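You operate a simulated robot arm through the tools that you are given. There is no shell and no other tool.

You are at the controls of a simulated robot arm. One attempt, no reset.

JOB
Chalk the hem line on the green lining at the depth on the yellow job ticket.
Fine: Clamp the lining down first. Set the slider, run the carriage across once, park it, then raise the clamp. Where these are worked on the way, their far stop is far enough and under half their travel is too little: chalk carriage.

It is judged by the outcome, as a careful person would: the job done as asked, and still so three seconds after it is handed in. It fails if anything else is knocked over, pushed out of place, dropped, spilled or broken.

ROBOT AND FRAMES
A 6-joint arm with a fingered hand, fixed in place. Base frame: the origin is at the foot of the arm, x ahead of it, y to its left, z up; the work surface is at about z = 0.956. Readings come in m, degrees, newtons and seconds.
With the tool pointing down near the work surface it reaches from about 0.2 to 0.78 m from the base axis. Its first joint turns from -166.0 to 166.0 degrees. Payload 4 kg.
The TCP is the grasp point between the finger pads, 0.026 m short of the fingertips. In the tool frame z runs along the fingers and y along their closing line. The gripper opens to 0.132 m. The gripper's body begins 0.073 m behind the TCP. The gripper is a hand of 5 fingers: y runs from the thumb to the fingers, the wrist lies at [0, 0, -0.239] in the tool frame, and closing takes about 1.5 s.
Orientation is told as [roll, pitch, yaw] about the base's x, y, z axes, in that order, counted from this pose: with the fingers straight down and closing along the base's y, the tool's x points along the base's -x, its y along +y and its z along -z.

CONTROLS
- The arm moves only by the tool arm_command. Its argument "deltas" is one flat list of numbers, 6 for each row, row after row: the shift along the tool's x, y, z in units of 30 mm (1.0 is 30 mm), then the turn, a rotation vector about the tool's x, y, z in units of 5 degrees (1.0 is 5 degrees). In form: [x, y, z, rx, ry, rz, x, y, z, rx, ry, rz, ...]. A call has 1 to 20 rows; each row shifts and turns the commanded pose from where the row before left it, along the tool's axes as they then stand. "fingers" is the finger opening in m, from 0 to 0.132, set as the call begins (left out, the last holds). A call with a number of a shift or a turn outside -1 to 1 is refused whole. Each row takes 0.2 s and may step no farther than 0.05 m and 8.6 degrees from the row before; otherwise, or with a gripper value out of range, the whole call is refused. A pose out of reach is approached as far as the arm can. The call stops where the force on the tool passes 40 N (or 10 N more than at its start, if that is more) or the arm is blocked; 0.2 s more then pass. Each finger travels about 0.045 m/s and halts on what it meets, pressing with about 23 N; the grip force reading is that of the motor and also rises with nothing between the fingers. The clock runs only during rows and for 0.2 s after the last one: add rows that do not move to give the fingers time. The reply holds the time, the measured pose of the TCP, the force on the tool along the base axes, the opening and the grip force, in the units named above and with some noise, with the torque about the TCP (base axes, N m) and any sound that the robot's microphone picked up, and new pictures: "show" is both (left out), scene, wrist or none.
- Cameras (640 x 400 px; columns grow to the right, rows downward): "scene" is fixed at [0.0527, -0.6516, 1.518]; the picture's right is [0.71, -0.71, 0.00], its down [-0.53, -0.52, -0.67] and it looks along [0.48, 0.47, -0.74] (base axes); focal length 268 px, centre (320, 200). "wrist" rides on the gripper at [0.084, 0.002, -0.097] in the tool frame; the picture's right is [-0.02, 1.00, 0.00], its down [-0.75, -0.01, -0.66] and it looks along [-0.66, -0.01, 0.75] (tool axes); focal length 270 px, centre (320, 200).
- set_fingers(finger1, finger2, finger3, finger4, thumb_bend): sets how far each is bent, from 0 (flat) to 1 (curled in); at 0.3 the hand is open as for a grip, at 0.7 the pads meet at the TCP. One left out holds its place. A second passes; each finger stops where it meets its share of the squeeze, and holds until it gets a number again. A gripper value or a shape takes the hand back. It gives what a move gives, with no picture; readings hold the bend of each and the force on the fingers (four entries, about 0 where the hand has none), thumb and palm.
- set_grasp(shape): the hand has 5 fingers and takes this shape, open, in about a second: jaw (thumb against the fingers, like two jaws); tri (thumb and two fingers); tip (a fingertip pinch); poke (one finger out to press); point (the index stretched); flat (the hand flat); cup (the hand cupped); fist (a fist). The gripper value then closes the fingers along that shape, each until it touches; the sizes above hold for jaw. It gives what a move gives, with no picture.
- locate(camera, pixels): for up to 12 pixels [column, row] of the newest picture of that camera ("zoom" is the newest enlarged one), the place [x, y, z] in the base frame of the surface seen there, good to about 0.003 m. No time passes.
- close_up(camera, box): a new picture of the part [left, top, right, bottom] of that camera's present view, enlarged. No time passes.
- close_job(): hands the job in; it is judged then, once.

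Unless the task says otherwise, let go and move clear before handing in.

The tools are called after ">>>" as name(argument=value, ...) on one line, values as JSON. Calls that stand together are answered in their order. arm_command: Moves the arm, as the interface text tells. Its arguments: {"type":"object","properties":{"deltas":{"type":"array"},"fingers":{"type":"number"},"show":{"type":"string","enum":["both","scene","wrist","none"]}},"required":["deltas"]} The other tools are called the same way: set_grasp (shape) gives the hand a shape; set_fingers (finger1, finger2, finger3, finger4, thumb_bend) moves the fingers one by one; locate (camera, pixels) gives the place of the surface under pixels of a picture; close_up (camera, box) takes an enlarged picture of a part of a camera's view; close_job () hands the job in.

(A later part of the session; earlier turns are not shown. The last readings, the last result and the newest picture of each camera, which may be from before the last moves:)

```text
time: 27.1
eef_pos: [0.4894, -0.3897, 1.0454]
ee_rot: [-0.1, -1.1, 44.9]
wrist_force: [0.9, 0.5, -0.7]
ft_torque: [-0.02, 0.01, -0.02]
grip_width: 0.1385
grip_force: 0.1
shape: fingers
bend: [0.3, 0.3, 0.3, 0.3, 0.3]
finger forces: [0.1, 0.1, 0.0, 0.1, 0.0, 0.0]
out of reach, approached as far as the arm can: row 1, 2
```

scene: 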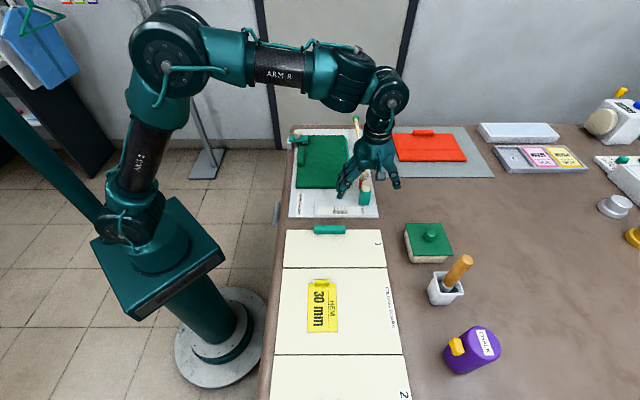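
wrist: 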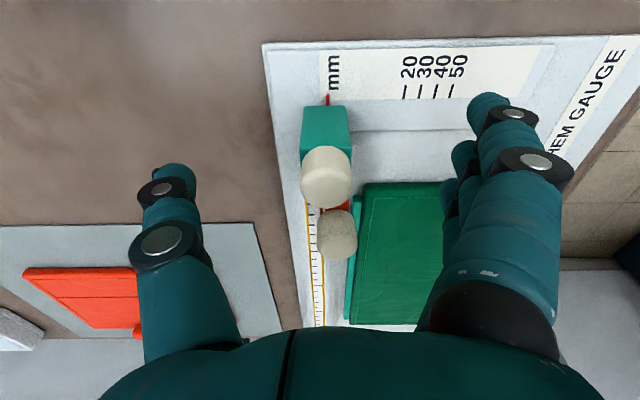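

It hardly moved, so some arm limit is active at this yaw. The knob is round, so the pinch need not be exactly square. I'll rise a little and reduce the yaw by 25° to see if that frees it.

>>> arm_command(deltas=[0, 0, -1, 0, 0, 0, 0, 0, -0.5, 0, 0, 0, 0, 0, 0, 0, 0, 1, 0, 0, 0, 0, 0, 1, 0, 0, 0, 0, 0, 1, 0, 0, 0, 0, 0, 1, 0, 0, 0, 0, 0, 1], show="none")

```text
time: 28.7
eef_pos: [0.49, -0.3906, 1.091]
ee_rot: [0.0, -0.4, 20.3]
wrist_force: [0.2, 0.3, -0.4]
ft_torque: [0.03, 0.0, 0.01]
grip_width: 0.1385
grip_force: 0.1
shape: fingers
bend: [0.3, 0.3, 0.3, 0.3, 0.3]
finger forces: [0.1, 0.0, 0.0, 0.0, 0.1, 0.0]
```

Now free at yaw 20°. I'll shift over the slider knob, biased away from the carriage knob, and descend again.

>>> arm_command(deltas=[0.6, 0, 0, 0, 0, 0, 0, 0, 0.6, 0, 0, 0, 0, 0, 0.6, 0, 0, 0, 0, 0, 0.6, 0, 0, 0])

>>> close_up(camera="wrist", box=[200, 80, 440, 260])

>>> close_up(camera="scene", box=[300, 110, 430, 220])

```text
time: 29.7
eef_pos: [0.4739, -0.397, 1.0358]
ee_rot: [-0.1, -0.4, 20.3]
wrist_force: [0.3, -1.0, 0.1]
ft_torque: [0.01, -0.04, -0.01]
grip_width: 0.1386
grip_force: 0.1
shape: fingers
bend: [0.3, 0.3, 0.3, 0.3, 0.3]
finger forces: [0.0, 0.0, 0.1, 0.0, 0.0, 0.0]
```

scene: 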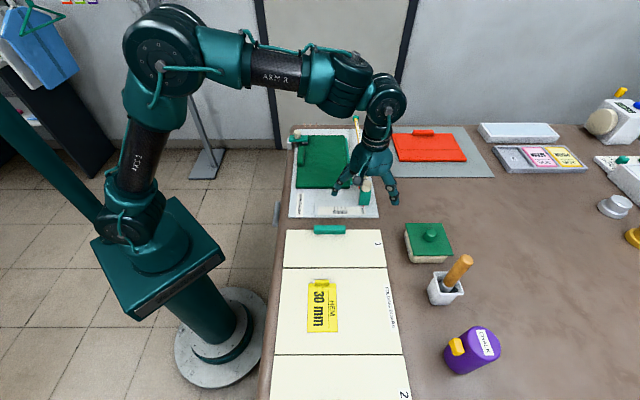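
wrist: 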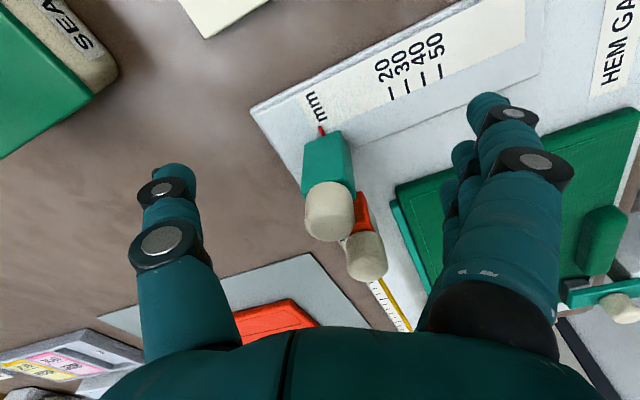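

```text
2.22 times, centred on (320, 170) of wrist
```

zoom: 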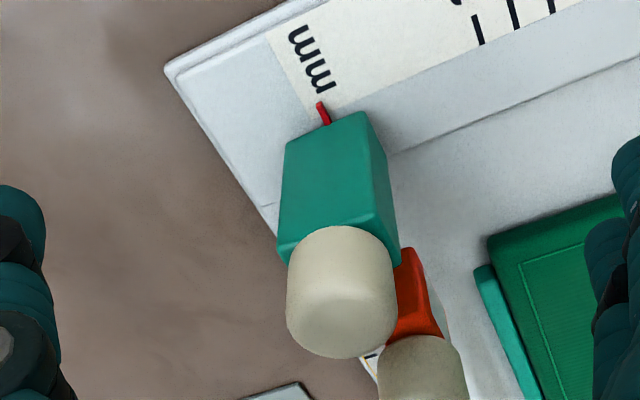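

```text
3.64 times, centred on (365, 165) of scene
```

zoom: 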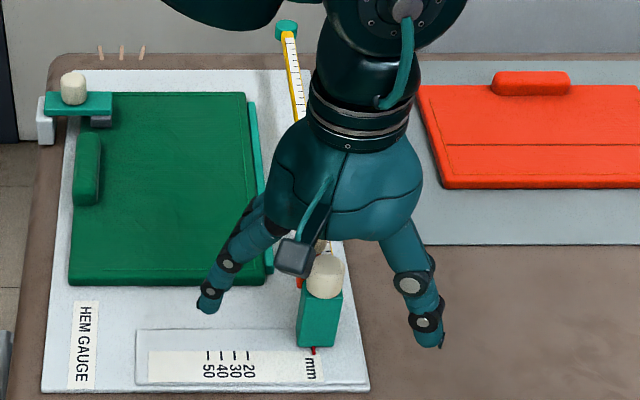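

At yaw 20° the arm reaches fine. I'll turn back 10° to yaw 30° so the fingers clear the carriage knob better, and check that it is still reachable.

>>> arm_command(deltas=[0, 0, 0, 0, 0, -1, 0, 0, 0, 0, 0, -1], show="wrist")

>>> close_up(camera="wrist", box=[200, 80, 440, 280])

```text
time: 30.3
eef_pos: [0.4728, -0.3978, 1.036]
ee_rot: [-0.2, -0.4, 30.4]
wrist_force: [-0.1, 0.5, 1.0]
ft_torque: [0.0, -0.01, -0.02]
grip_width: 0.1382
grip_force: 0.0
shape: fingers
bend: [0.3, 0.3, 0.3, 0.3, 0.3]
finger forces: [0.1, 0.0, 0.0, 0.1, 0.1, 0.0]
```

wrist: 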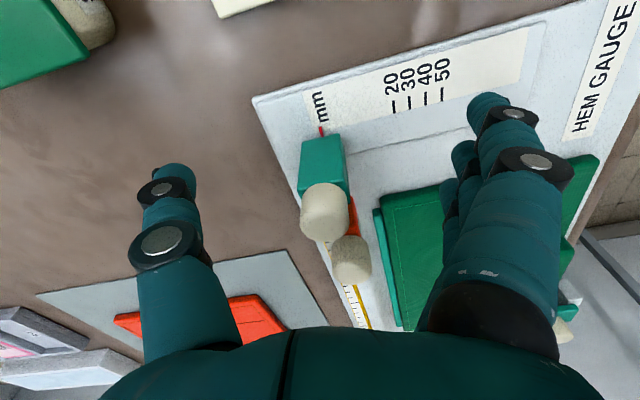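

```text
2.00 times, centred on (320, 180) of wrist
```

zoom: 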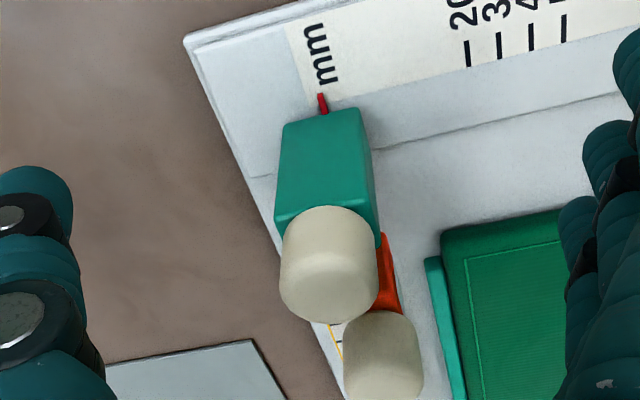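

Yaw 30° is reachable and the slider knob sits at wrist (325,213), near the grasp point. I'll close fingers 2, 3 and the thumb on it.

>>> set_fingers(finger2=0.55, finger3=0.55, thumb_bend=0.55)

>>> close_up(camera="wrist", box=[200, 80, 440, 280])

```text
time: 31.3
eef_pos: [0.4723, -0.3966, 1.0368]
ee_rot: [-0.2, -0.4, 30.4]
wrist_force: [0.5, 0.0, 0.6]
ft_torque: [0.0, -0.02, 0.0]
grip_width: 0.0988
grip_force: 0.1
shape: fingers
bend: [0.3, 0.55, 0.55, 0.3, 0.55]
finger forces: [0.1, 0.1, 0.0, 0.1, 0.0, 0.0]
```

```text
2.00 times, centred on (320, 180) of wrist
```

zoom: 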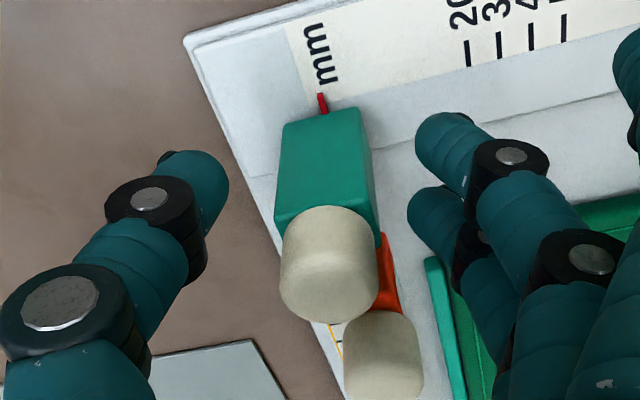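

The thumb and fingers line up a bit behind the knob, toward −u (thumb row about 190 against knob about 235 in the zoom). I'll shift 7 mm toward the carriage side and close further.

>>> arm_command(deltas=[-0.23, 0, 0, 0, 0, 0], show="none")

>>> set_fingers(finger2=0.62, finger3=0.62, thumb_bend=0.62)

>>> close_up(camera="wrist", box=[200, 80, 440, 280])

```text
time: 31.7
eef_pos: [0.478, -0.393, 1.036]
ee_rot: [-0.2, -0.5, 30.4]
wrist_force: [-0.2, -0.1, 0.2]
ft_torque: [0.01, -0.02, 0.02]
grip_width: 0.0987
grip_force: 0.0
shape: fingers
bend: [0.3, 0.55, 0.55, 0.3, 0.55]
finger forces: [0.1, 0.0, 0.0, 0.0, 0.1, 0.0]
```

```text
time: 32.7
eef_pos: [0.4776, -0.3925, 1.0375]
ee_rot: [-0.2, -0.4, 30.4]
wrist_force: [-0.2, 0.6, -0.6]
ft_torque: [0.05, 0.01, -0.01]
grip_width: 0.0886
grip_force: 0.6
shape: fingers
bend: [0.3, 0.62, 0.6, 0.3, 0.62]
finger forces: [0.0, 0.0, 1.2, 0.0, 0.4, 0.0]
```

```text
2.00 times, centred on (320, 180) of wrist
```

zoom: 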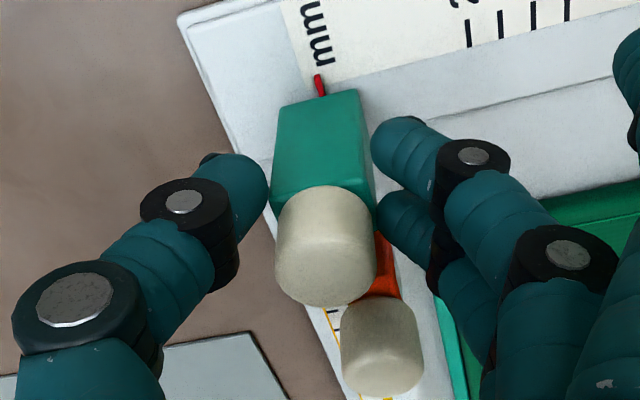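

Finger 3 and the thumb are both touching the slider knob. I'll squeeze lightly and slide it about 45 mm toward the lining.

>>> set_fingers(finger2=0.66, finger3=0.66, thumb_bend=0.66)

>>> arm_command(deltas=[0.063, 0.242, 0, 0, 0, 0, 0.063, 0.242, 0, 0, 0, 0, 0.063, 0.242, 0, 0, 0, 0, 0.063, 0.242, 0, 0, 0, 0, 0.063, 0.242, 0, 0, 0, 0, 0.063, 0.242, 0, 0, 0, 0])

>>> close_up(camera="wrist", box=[200, 60, 440, 260])

>>> close_up(camera="scene", box=[290, 110, 410, 222])

```text
time: 33.7
eef_pos: [0.4775, -0.393, 1.0378]
ee_rot: [-0.3, -0.4, 30.5]
wrist_force: [-1.1, -0.6, -1.8]
ft_torque: [-0.01, 0.02, 0.0]
grip_width: 0.0867
grip_force: 3.9
shape: fingers
bend: [0.3, 0.66, 0.61, 0.3, 0.64]
finger forces: [0.1, 0.0, 3.7, 0.1, 3.9, 0.1]
```

```text
time: 35.1
eef_pos: [0.446, -0.3607, 1.0364]
ee_rot: [-0.2, -0.4, 30.3]
wrist_force: [-1.1, -6.4, 2.8]
ft_torque: [-0.17, 0.01, -0.06]
grip_width: 0.0888
grip_force: 5.7
shape: fingers
bend: [0.3, 0.66, 0.63, 0.3, 0.64]
finger forces: [0.0, 0.0, 2.9, 0.0, 8.2, 0.0]
```

scene: 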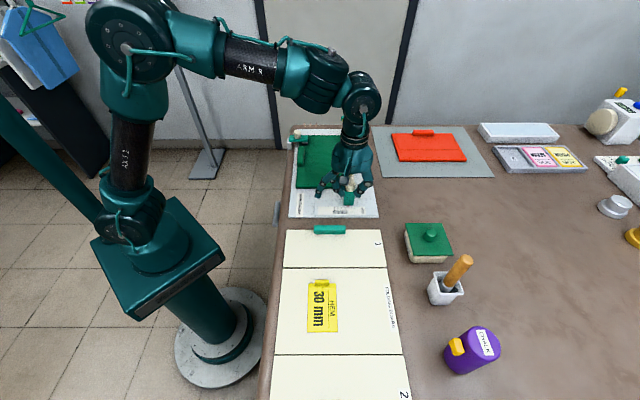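
wrist: 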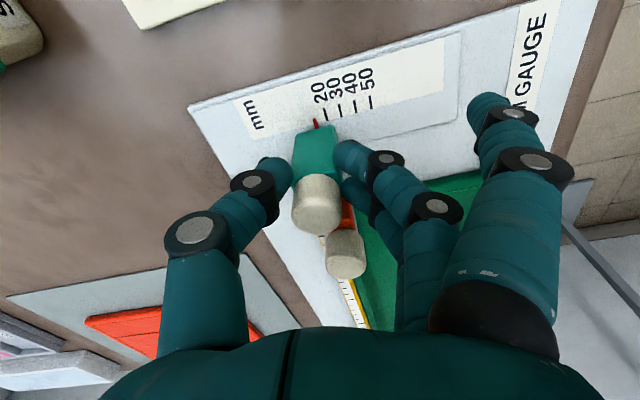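

```text
2.00 times, centred on (320, 160) of wrist
```

zoom: 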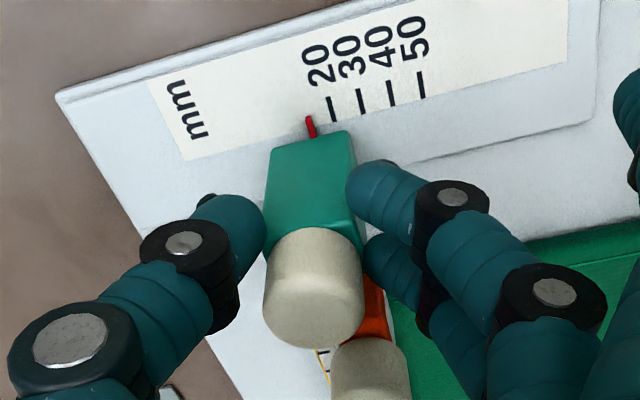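

```text
3.57 times, centred on (350, 166) of scene
```

zoom: 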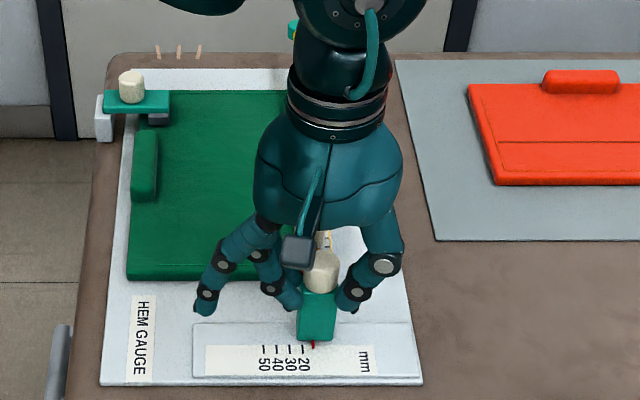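

The slider is following; the pointer is about 9 mm short of the 20 mark at zoom (307,115). I'll go on 16 mm and then fine-tune.

>>> arm_command(deltas=[0.045, 0.172, 0, 0, 0, 0, 0.045, 0.172, 0, 0, 0, 0, 0.045, 0.172, 0, 0, 0, 0, 0, 0, 0, 0, 0, 0], show="wrist")

>>> close_up(camera="wrist", box=[260, 50, 400, 150])

>>> close_up(camera="scene", box=[330, 190, 380, 220])

```text
time: 36.1
eef_pos: [0.4362, -0.3496, 1.0366]
ee_rot: [0.0, -0.4, 30.3]
wrist_force: [-3.0, -6.6, 2.7]
ft_torque: [-0.18, 0.04, -0.08]
grip_width: 0.0892
grip_force: 5.7
shape: fingers
bend: [0.3, 0.66, 0.63, 0.3, 0.64]
finger forces: [0.0, 0.1, 3.3, 0.0, 8.0, 0.1]
```

wrist: 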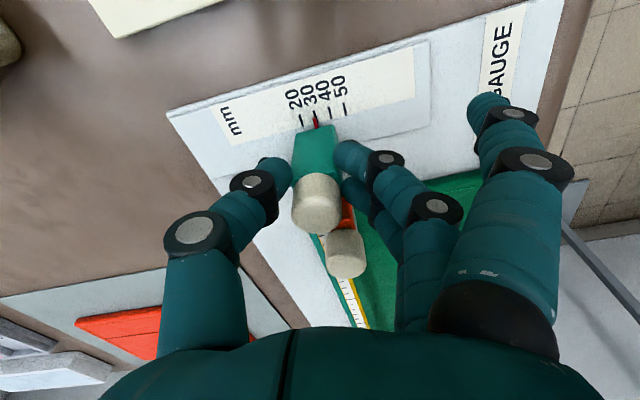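

```text
4.00 times, centred on (330, 100) of wrist
```

zoom: 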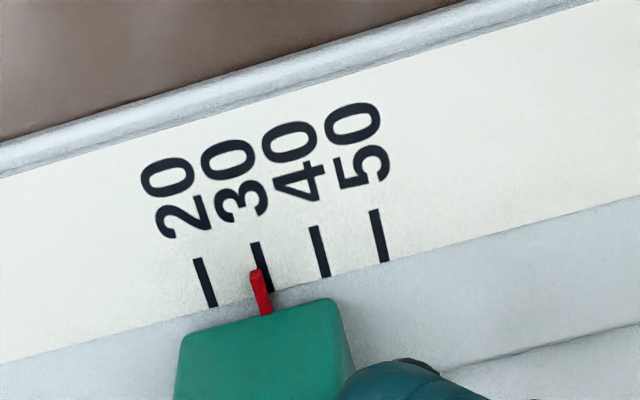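

```text
12.80 times, centred on (355, 205) of scene
```

zoom: 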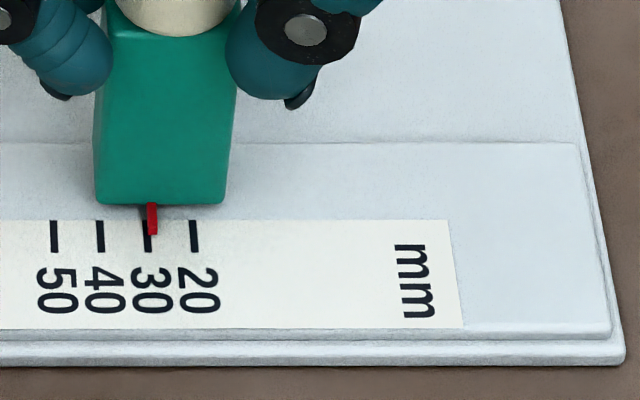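

The pointer sits at the 30 mark, perhaps 1 mm short of it (wrist zoom (257,272)). I'll zoom in further to judge.

>>> close_up(camera="wrist", box=[296, 105, 336, 132])

>>> close_up(camera="scene", box=[332, 200, 352, 214])

```text
14.81 times, centred on (316, 118) of wrist
```

zoom: 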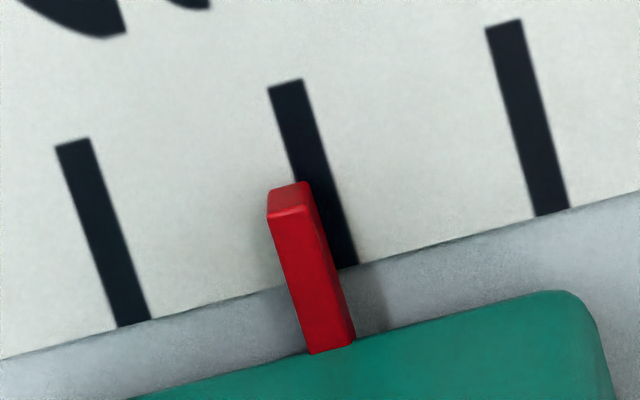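

```text
16.00 times, centred on (342, 207) of scene
```

zoom: 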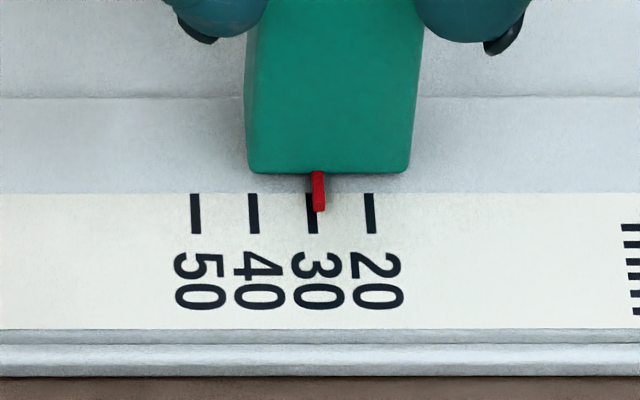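

The pointer is roughly 0.7 mm short of 30, allowing for parallax. I'll nudge it just under 1 mm.

>>> arm_command(deltas=[0.007, 0.027, 0, 0, 0, 0, 0, 0, 0, 0, 0, 0], show="none")

>>> close_up(camera="wrist", box=[296, 105, 336, 132])

>>> close_up(camera="scene", box=[332, 200, 352, 214])

```text
time: 36.7
eef_pos: [0.4352, -0.3483, 1.0364]
ee_rot: [-0.1, -0.4, 30.3]
wrist_force: [-5.7, -6.9, 2.7]
ft_torque: [-0.15, 0.06, -0.05]
grip_width: 0.089
grip_force: 6.3
shape: fingers
bend: [0.3, 0.66, 0.63, 0.3, 0.64]
finger forces: [0.0, 0.1, 3.6, 0.0, 8.5, 0.0]
```

```text
14.81 times, centred on (316, 118) of wrist
```

zoom: 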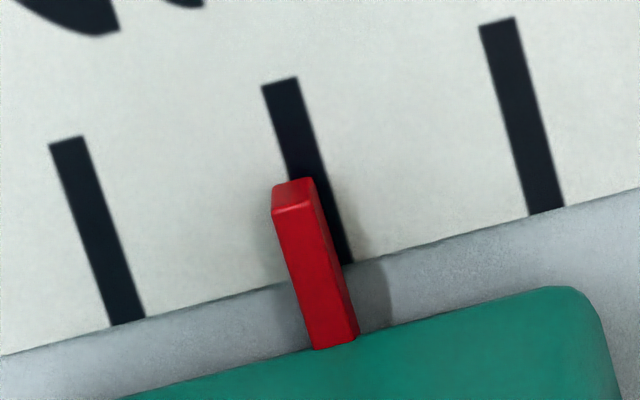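

```text
16.00 times, centred on (342, 207) of scene
```

zoom: 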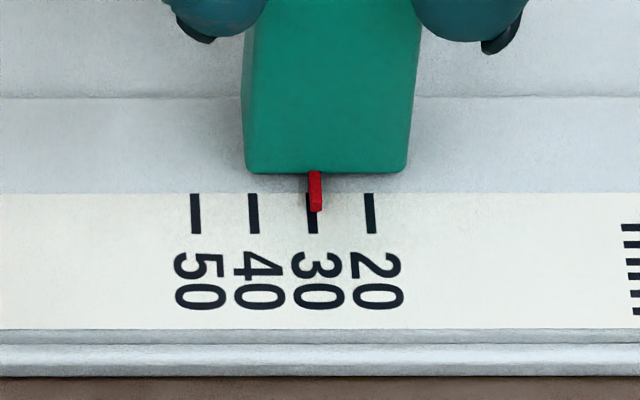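

The pointer is now on the 30 mark in both views. I'll release the slider and recheck.

>>> set_fingers(finger2=0.5, finger3=0.5, thumb_bend=0.5)

>>> close_up(camera="wrist", box=[200, 60, 440, 260])

>>> close_up(camera="scene", box=[332, 200, 352, 214])

>>> close_up(camera="wrist", box=[296, 105, 336, 132])

```text
time: 37.7
eef_pos: [0.4338, -0.3475, 1.036]
ee_rot: [-0.2, -0.4, 30.4]
wrist_force: [0.8, -0.2, 0.4]
ft_torque: [0.02, 0.0, -0.01]
grip_width: 0.1062
grip_force: 0.0
shape: fingers
bend: [0.3, 0.5, 0.5, 0.3, 0.5]
finger forces: [0.1, 0.0, 0.0, 0.0, 0.1, 0.0]
```

```text
2.00 times, centred on (320, 160) of wrist
```

zoom: 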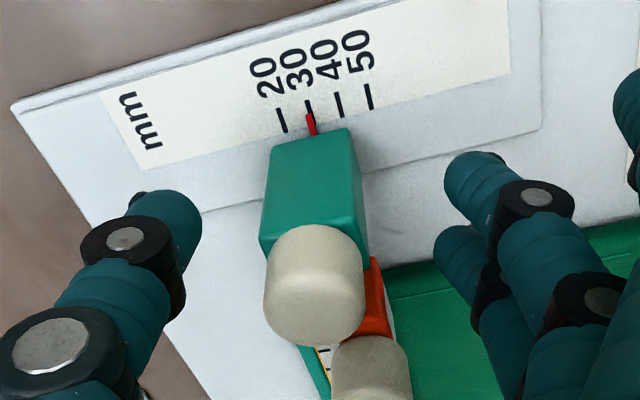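

```text
16.00 times, centred on (342, 207) of scene
```

zoom: 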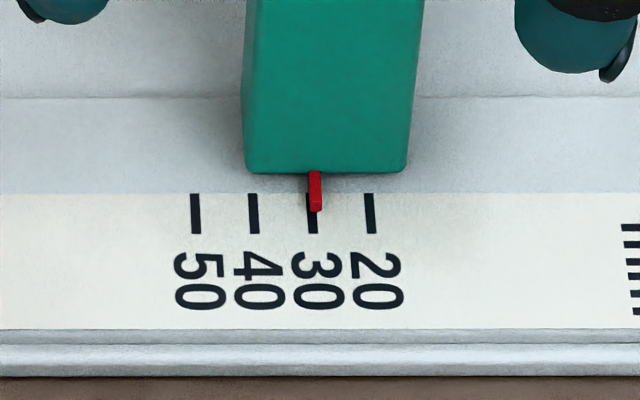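

```text
14.81 times, centred on (316, 118) of wrist
```

zoom: 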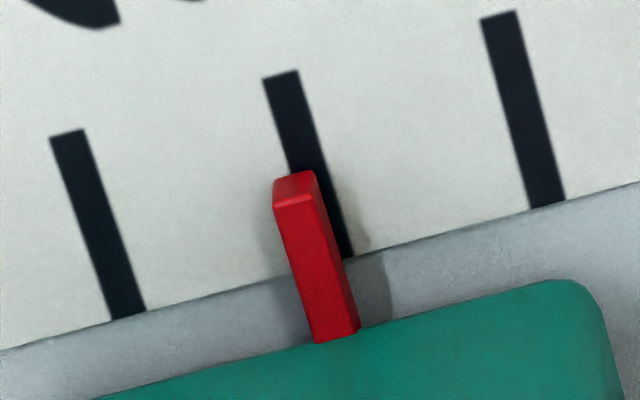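

The slider holds on 30. Next is the carriage: I'll open up, rise, and shift along +u to find its knob.

>>> set_fingers(finger2=0.3, finger3=0.3, thumb_bend=0.3)

>>> arm_command(deltas=[0, 0, -1, 0, 0, 0, 0, 0, -1, 0, 0, 0, -0.7, 0.2, 0, 0, 0, -1, -0.7, 0.2, 0, 0, 0, -1, 0, 0, 0, 0, 0, -1])

>>> close_up(camera="wrist", box=[200, 60, 440, 260])

>>> close_up(camera="scene", box=[290, 110, 410, 222])

```text
time: 38.7
eef_pos: [0.4349, -0.3487, 1.0355]
ee_rot: [-0.1, -0.4, 30.5]
wrist_force: [0.2, 0.2, -0.9]
ft_torque: [0.03, -0.01, 0.01]
grip_width: 0.1383
grip_force: 0.1
shape: fingers
bend: [0.3, 0.3, 0.3, 0.3, 0.3]
finger forces: [0.1, 0.1, 0.0, 0.0, 0.1, 0.0]
```

```text
time: 39.9
eef_pos: [0.4624, -0.3156, 1.0974]
ee_rot: [-0.2, -0.3, 45.4]
wrist_force: [-0.7, 0.3, 0.8]
ft_torque: [-0.01, 0.02, -0.01]
grip_width: 0.1382
grip_force: 0.0
shape: fingers
bend: [0.3, 0.3, 0.3, 0.3, 0.3]
finger forces: [0.1, 0.1, 0.0, 0.1, 0.1, 0.0]
```

scene: 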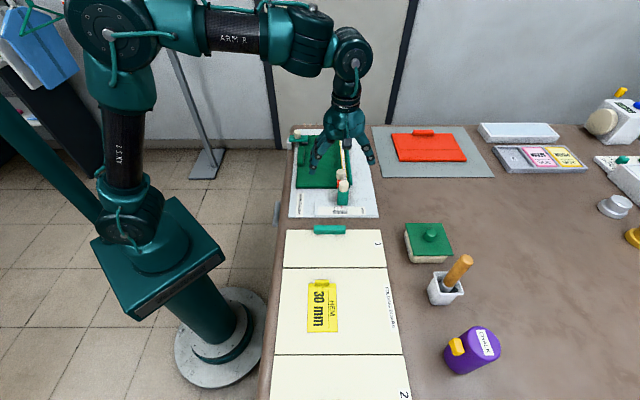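
wrist: 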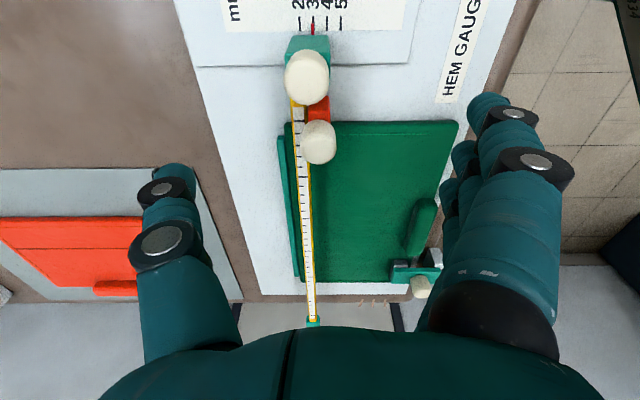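

```text
2.00 times, centred on (320, 160) of wrist
```

zoom: 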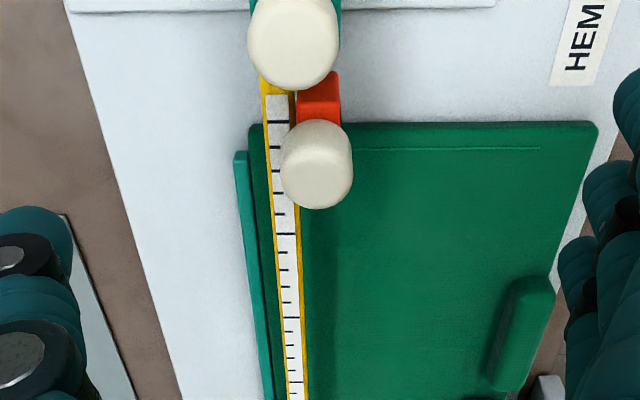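

```text
3.57 times, centred on (350, 166) of scene
```

zoom: 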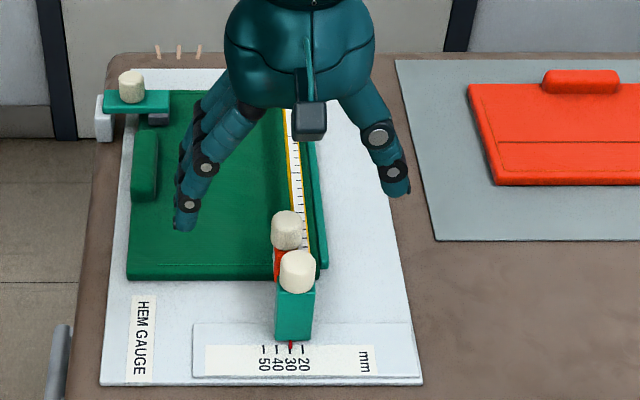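

I can see the rail over the lining with the carriage knob at wrist (318,142). I'll locate it exactly, along with the rail's far end.

>>> locate(camera="wrist", pixels=[[318, 142], [318, 130], [318, 155], [304, 142], [333, 142], [306, 75], [318, 108], [313, 320], [305, 200], [310, 280], [408, 270], [422, 285]])

>>> close_up(camera="scene", box=[325, 160, 365, 215])

>>> locate(camera="zoom", pixels=[[280, 120], [280, 95], [300, 180], [250, 200], [265, 200], [240, 200]])

```text
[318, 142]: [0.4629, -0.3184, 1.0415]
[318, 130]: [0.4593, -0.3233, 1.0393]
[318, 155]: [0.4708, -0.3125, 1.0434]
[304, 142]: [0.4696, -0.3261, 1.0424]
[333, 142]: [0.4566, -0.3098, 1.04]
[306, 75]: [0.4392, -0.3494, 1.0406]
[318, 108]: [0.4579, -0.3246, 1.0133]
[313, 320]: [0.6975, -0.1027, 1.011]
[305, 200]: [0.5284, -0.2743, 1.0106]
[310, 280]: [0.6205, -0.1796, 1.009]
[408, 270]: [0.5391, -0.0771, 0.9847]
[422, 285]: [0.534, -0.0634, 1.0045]
```

```text
7.27 times, centred on (345, 188) of scene
```

zoom: 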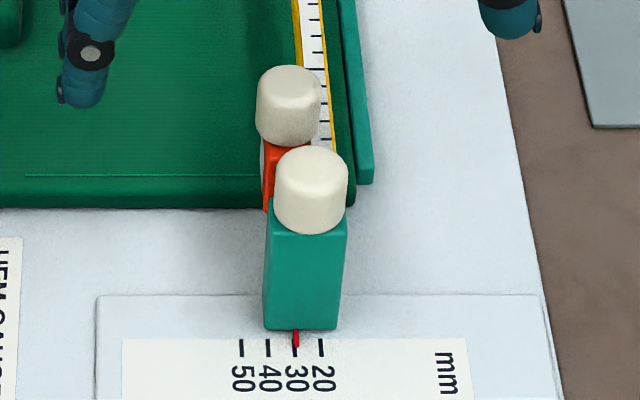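

```text
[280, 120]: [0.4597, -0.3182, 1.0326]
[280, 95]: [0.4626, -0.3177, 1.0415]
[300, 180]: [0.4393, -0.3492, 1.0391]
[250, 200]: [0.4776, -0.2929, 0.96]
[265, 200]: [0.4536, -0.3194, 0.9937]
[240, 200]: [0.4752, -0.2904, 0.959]
```

The carriage knob is at u≈0.104, v≈0.553, top z≈1.042, with about 17 mm between it and the slider knob. I'll descend over it, slightly biased to +u, for a light pinch.

>>> arm_command(deltas=[-0.27, -0.1, 0, 0, 0, 0, 0, 0, 0.7, 0, 0, 0, 0, 0, 0.7, 0, 0, 0, 0, 0, 0.55, 0, 0, 0], show="wrist")

>>> set_fingers(finger2=0.55, finger3=0.55, thumb_bend=0.55)

>>> close_up(camera="wrist", box=[200, 80, 440, 280])

```text
time: 40.9
eef_pos: [0.4703, -0.3114, 1.0387]
ee_rot: [-0.3, -0.3, 45.5]
wrist_force: [0.4, 0.5, -0.2]
ft_torque: [-0.01, 0.0, 0.0]
grip_width: 0.1384
grip_force: 0.1
shape: fingers
bend: [0.3, 0.3, 0.3, 0.3, 0.3]
finger forces: [0.0, 0.0, 0.1, 0.1, 0.0, 0.0]
```

wrist: 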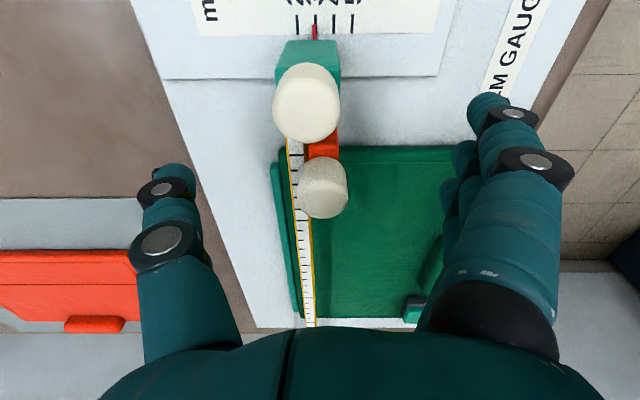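

```text
time: 41.9
eef_pos: [0.4708, -0.3113, 1.039]
ee_rot: [-0.4, -0.3, 45.4]
wrist_force: [-0.2, -0.7, 0.1]
ft_torque: [0.01, 0.0, -0.02]
grip_width: 0.0989
grip_force: 0.0
shape: fingers
bend: [0.3, 0.55, 0.55, 0.3, 0.55]
finger forces: [0.0, 0.1, 0.0, 0.1, 0.0, 0.0]
```

```text
2.00 times, centred on (320, 180) of wrist
```

zoom: 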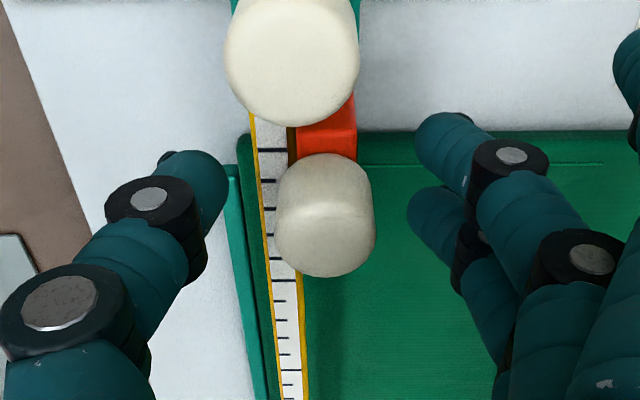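

Finger 3 and the thumb straddle the carriage knob properly. I'll close lightly on it.

>>> set_fingers(finger2=0.66, finger3=0.66, thumb_bend=0.66)

>>> close_up(camera="wrist", box=[200, 0, 440, 280])

>>> close_up(camera="scene", box=[300, 120, 390, 215])

```text
time: 42.9
eef_pos: [0.4703, -0.3107, 1.0391]
ee_rot: [-0.2, -0.3, 45.5]
wrist_force: [-0.3, -0.9, 0.7]
ft_torque: [0.01, -0.02, 0.02]
grip_width: 0.0841
grip_force: 2.3
shape: fingers
bend: [0.3, 0.64, 0.65, 0.3, 0.65]
finger forces: [0.0, 1.1, 0.9, 0.0, 2.6, 0.0]
```

```text
1.43 times, centred on (320, 140) of wrist
```

zoom: 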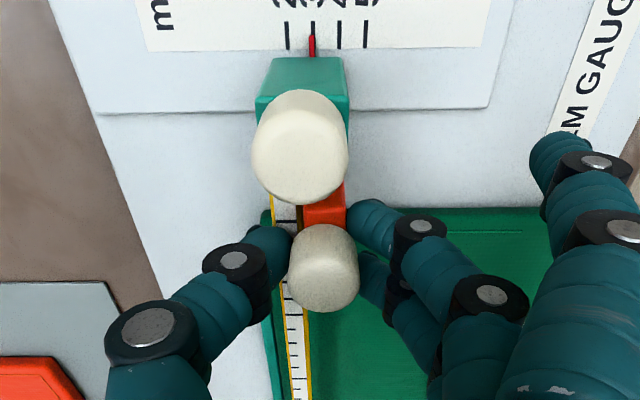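

```text
4.21 times, centred on (345, 168) of scene
```

zoom: 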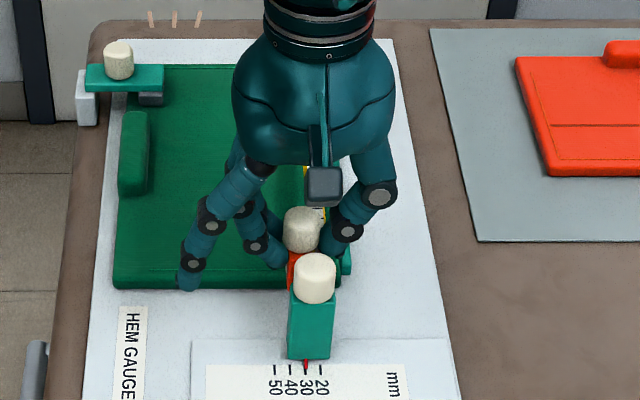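

The pinch is light and the pointer is still on 30. I'll move the carriage gently along +u about 45 mm and check.

>>> arm_command(deltas=[-0.25, -0.002, 0, 0, 0, 0, -0.25, -0.002, 0, 0, 0, 0, -0.25, -0.002, 0, 0, 0, 0, -0.25, -0.002, 0, 0, 0, 0, -0.25, -0.002, 0, 0, 0, 0, -0.25, -0.002, 0, 0, 0, 0])

>>> close_up(camera="wrist", box=[200, 0, 440, 280])

>>> close_up(camera="scene", box=[300, 120, 390, 215])

```text
time: 44.3
eef_pos: [0.5031, -0.2807, 1.0386]
ee_rot: [-0.3, -0.3, 45.2]
wrist_force: [-1.9, -0.4, 2.6]
ft_torque: [-0.1, 0.01, 0.0]
grip_width: 0.0839
grip_force: 3.5
shape: fingers
bend: [0.3, 0.64, 0.65, 0.3, 0.66]
finger forces: [0.0, 1.6, 1.2, 0.0, 4.9, 0.0]
```

scene: 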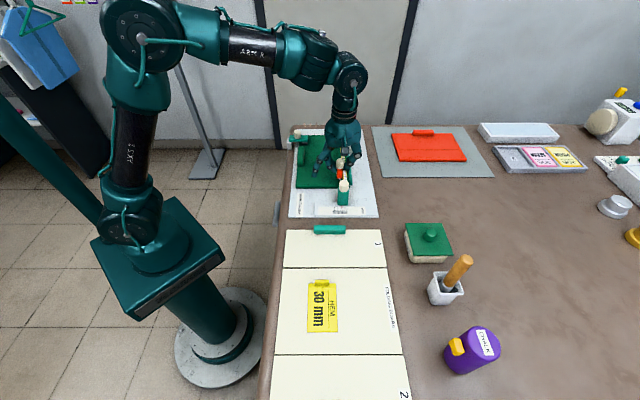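
wrist: 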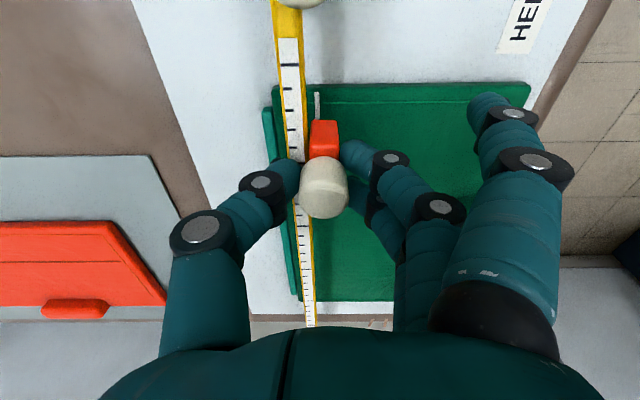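

```text
1.43 times, centred on (320, 140) of wrist
```

zoom: 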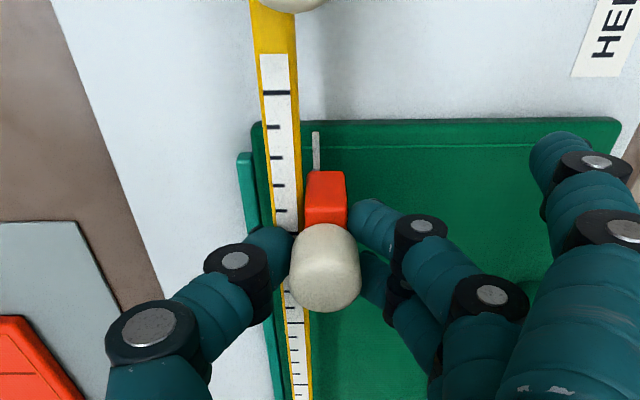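

```text
4.21 times, centred on (345, 168) of scene
```

zoom: 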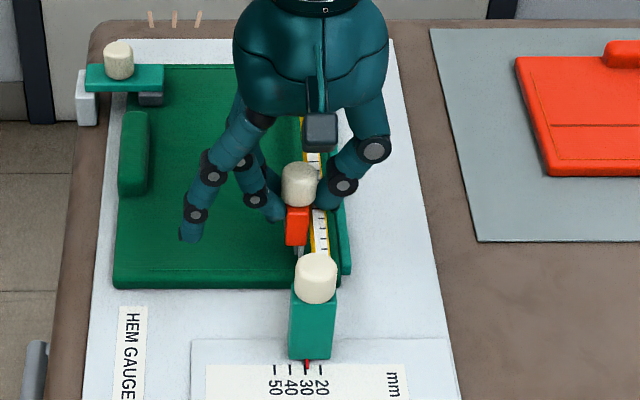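

The carriage slides and a white chalk line appears behind it at wrist zoom (316,150). I'll check the pointer before going on.

>>> close_up(camera="scene", box=[332, 200, 352, 214])

```text
16.00 times, centred on (342, 207) of scene
```

zoom: 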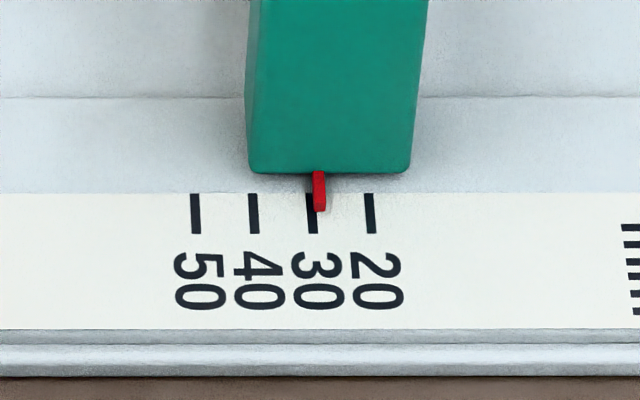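

The pointer drifted about 0.7 mm toward 20. I'll ease it back by about 0.8 mm sideways and check.

>>> arm_command(deltas=[0, 0.027, 0, 0, 0, 0, 0, 0, 0, 0, 0, 0], show="none")

>>> close_up(camera="scene", box=[332, 200, 352, 214])

```text
time: 44.9
eef_pos: [0.5027, -0.2793, 1.0381]
ee_rot: [-0.3, -0.4, 45.4]
wrist_force: [0.2, -1.4, 2.5]
ft_torque: [-0.07, -0.03, 0.04]
grip_width: 0.0839
grip_force: 3.9
shape: fingers
bend: [0.3, 0.64, 0.65, 0.3, 0.66]
finger forces: [0.1, 1.1, 0.8, 0.1, 5.8, 0.0]
```

```text
16.00 times, centred on (342, 207) of scene
```

zoom: 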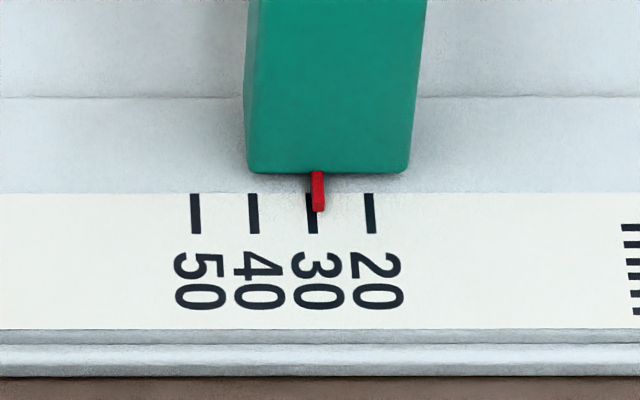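

>>> arm_command(deltas=[0, 0.025, 0, 0, 0, 0, 0, 0, 0, 0, 0, 0], show="none")

>>> close_up(camera="scene", box=[332, 200, 352, 214])

```text
time: 45.5
eef_pos: [0.5021, -0.2802, 1.0384]
ee_rot: [-0.3, -0.3, 45.5]
wrist_force: [1.7, -1.7, 1.1]
ft_torque: [-0.06, -0.04, 0.0]
grip_width: 0.0841
grip_force: 3.7
shape: fingers
bend: [0.3, 0.64, 0.65, 0.3, 0.65]
finger forces: [0.0, 1.3, 0.8, 0.1, 5.0, 0.0]
```

```text
16.00 times, centred on (342, 207) of scene
```

zoom: 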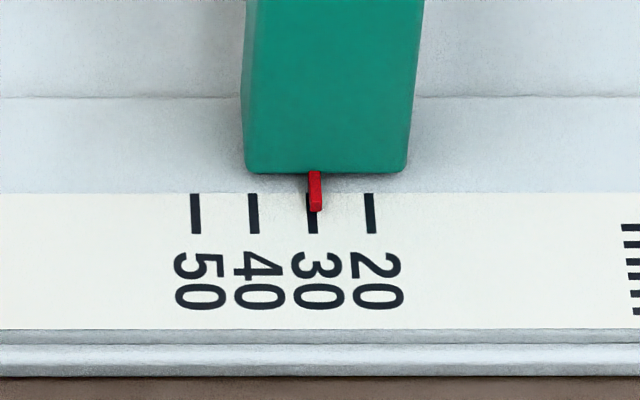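

Back on 30. I'll continue the run with a small direction correction, in chunks with checks.

>>> arm_command(deltas=[-0.25, 0.002, 0, 0, 0, 0, -0.25, 0.002, 0, 0, 0, 0, -0.25, 0.002, 0, 0, 0, 0, -0.25, 0.002, 0, 0, 0, 0, -0.25, 0.002, 0, 0, 0, 0, -0.25, 0.002, 0, 0, 0, 0, -0.25, 0.002, 0, 0, 0, 0, -0.25, 0.002, 0, 0, 0, 0], show="none")

>>> close_up(camera="scene", box=[332, 200, 352, 214])

>>> close_up(camera="scene", box=[290, 110, 400, 215])

```text
time: 47.3
eef_pos: [0.5444, -0.2356, 1.0388]
ee_rot: [-0.3, -0.3, 45.4]
wrist_force: [-0.6, -1.6, -1.1]
ft_torque: [-0.06, 0.0, 0.0]
grip_width: 0.0846
grip_force: 2.2
shape: fingers
bend: [0.3, 0.64, 0.65, 0.3, 0.65]
finger forces: [0.0, 1.4, 0.7, 0.0, 2.4, 0.0]
```

```text
16.00 times, centred on (342, 207) of scene
```

zoom: 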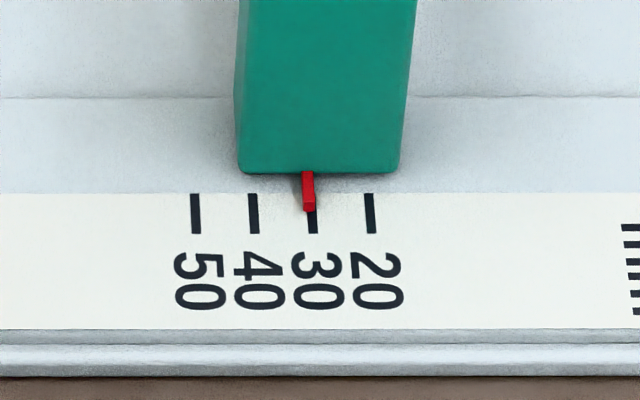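

```text
3.81 times, centred on (345, 162) of scene
```

zoom: 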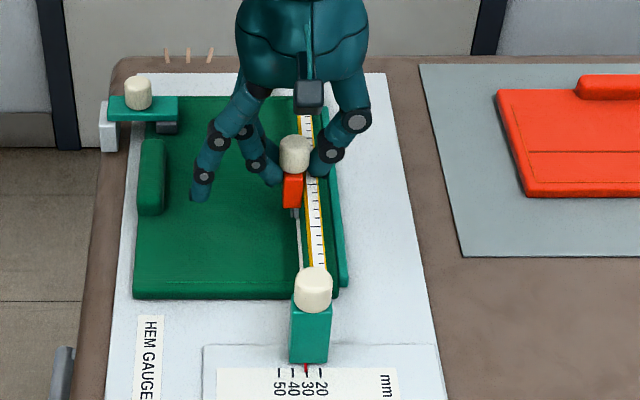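

The pointer has moved about 1 mm to the 40 side, so the correction was too big. I'll bring it back, then release and push from behind so no sideways load is applied.

>>> arm_command(deltas=[0, -0.035, 0, 0, 0, 0, 0, 0, 0, 0, 0, 0], show="none")

>>> close_up(camera="scene", box=[332, 200, 352, 214])

```text
time: 47.9
eef_pos: [0.5441, -0.2364, 1.0389]
ee_rot: [-0.3, -0.2, 45.4]
wrist_force: [-0.3, 1.5, -1.4]
ft_torque: [0.01, 0.02, 0.01]
grip_width: 0.0839
grip_force: 2.0
shape: fingers
bend: [0.3, 0.64, 0.65, 0.3, 0.65]
finger forces: [0.1, 1.8, 1.3, 0.0, 1.4, 0.1]
```

```text
16.00 times, centred on (342, 207) of scene
```

zoom: 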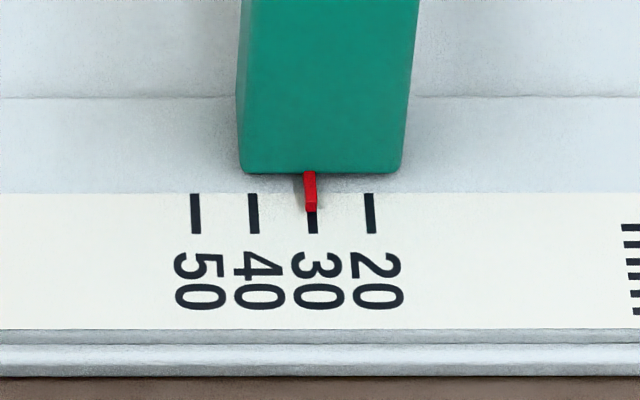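

The pointer is at 30, within about 0.3 mm. The two drifts bracket the right direction, so I'll continue with y≈−0.001 per row.

>>> arm_command(deltas=[-0.25, -0.001, 0, 0, 0, 0, -0.25, -0.001, 0, 0, 0, 0, -0.25, -0.001, 0, 0, 0, 0, -0.25, -0.001, 0, 0, 0, 0, -0.25, -0.001, 0, 0, 0, 0, -0.25, -0.001, 0, 0, 0, 0, -0.25, -0.001, 0, 0, 0, 0, -0.25, -0.001, 0, 0, 0, 0], show="none")

>>> close_up(camera="scene", box=[332, 200, 352, 214])

>>> close_up(camera="scene", box=[290, 110, 400, 215])

```text
time: 49.7
eef_pos: [0.5873, -0.1934, 1.0403]
ee_rot: [-0.3, -0.4, 45.4]
wrist_force: [-1.0, -1.1, -4.4]
ft_torque: [0.01, 0.03, 0.01]
grip_width: 0.0839
grip_force: 2.0
shape: fingers
bend: [0.3, 0.64, 0.65, 0.3, 0.65]
finger forces: [0.0, 2.2, 0.9, 0.0, 1.8, 0.0]
```

```text
16.00 times, centred on (342, 207) of scene
```

zoom: 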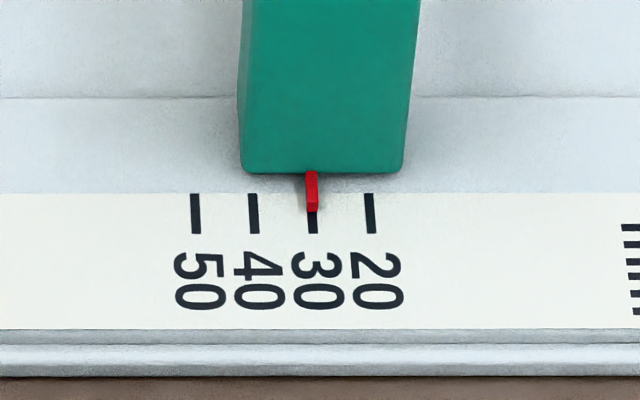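

```text
3.81 times, centred on (345, 162) of scene
```

zoom: 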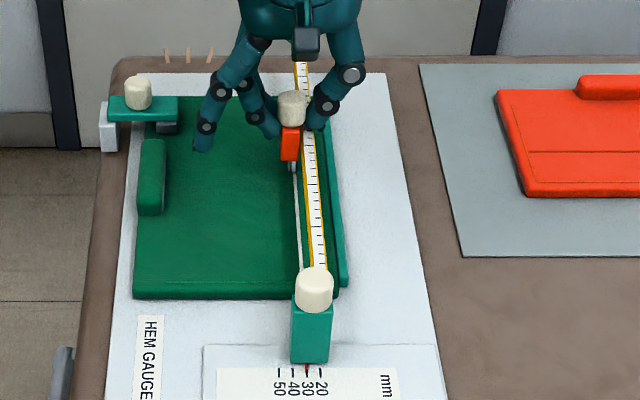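

The pointer holds on 30 and the line follows. I'll add a tiny downward trim and continue; the open fingers pass about 18 mm clear of the clamp pad.

>>> arm_command(deltas=[-0.25, -0.001, 0.012, 0, 0, 0, -0.25, -0.001, 0.008, 0, 0, 0, -0.25, -0.001, 0.003, 0, 0, 0, -0.25, -0.001, 0.002, 0, 0, 0, -0.25, -0.001, 0.002, 0, 0, 0, -0.25, -0.001, 0.002, 0, 0, 0, -0.25, -0.001, 0.002, 0, 0, 0], show="none")

>>> close_up(camera="scene", box=[332, 200, 352, 214])

>>> close_up(camera="scene", box=[290, 110, 400, 215])

```text
time: 51.3
eef_pos: [0.6233, -0.1565, 1.0395]
ee_rot: [-0.3, -0.4, 45.3]
wrist_force: [-0.2, -1.7, 4.2]
ft_torque: [-0.07, -0.02, -0.02]
grip_width: 0.0838
grip_force: 3.9
shape: fingers
bend: [0.3, 0.64, 0.65, 0.3, 0.65]
finger forces: [0.1, 1.6, 1.0, 0.0, 4.8, 0.1]
```

```text
16.00 times, centred on (342, 207) of scene
```

zoom: 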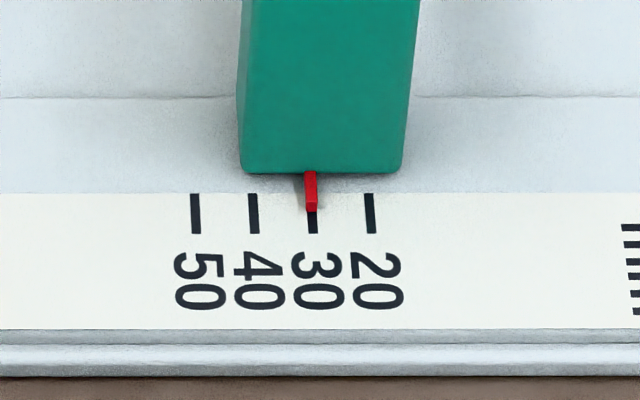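

```text
3.81 times, centred on (345, 162) of scene
```

zoom: 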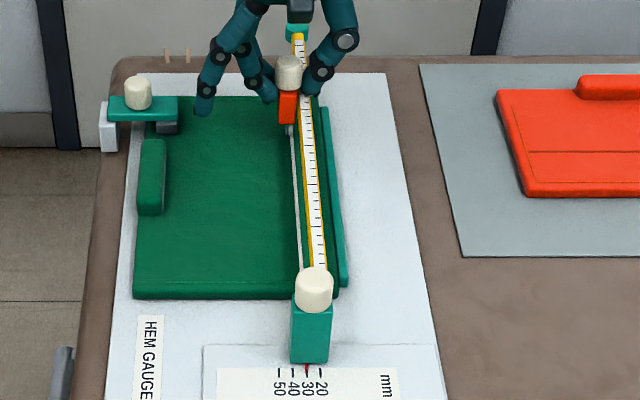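

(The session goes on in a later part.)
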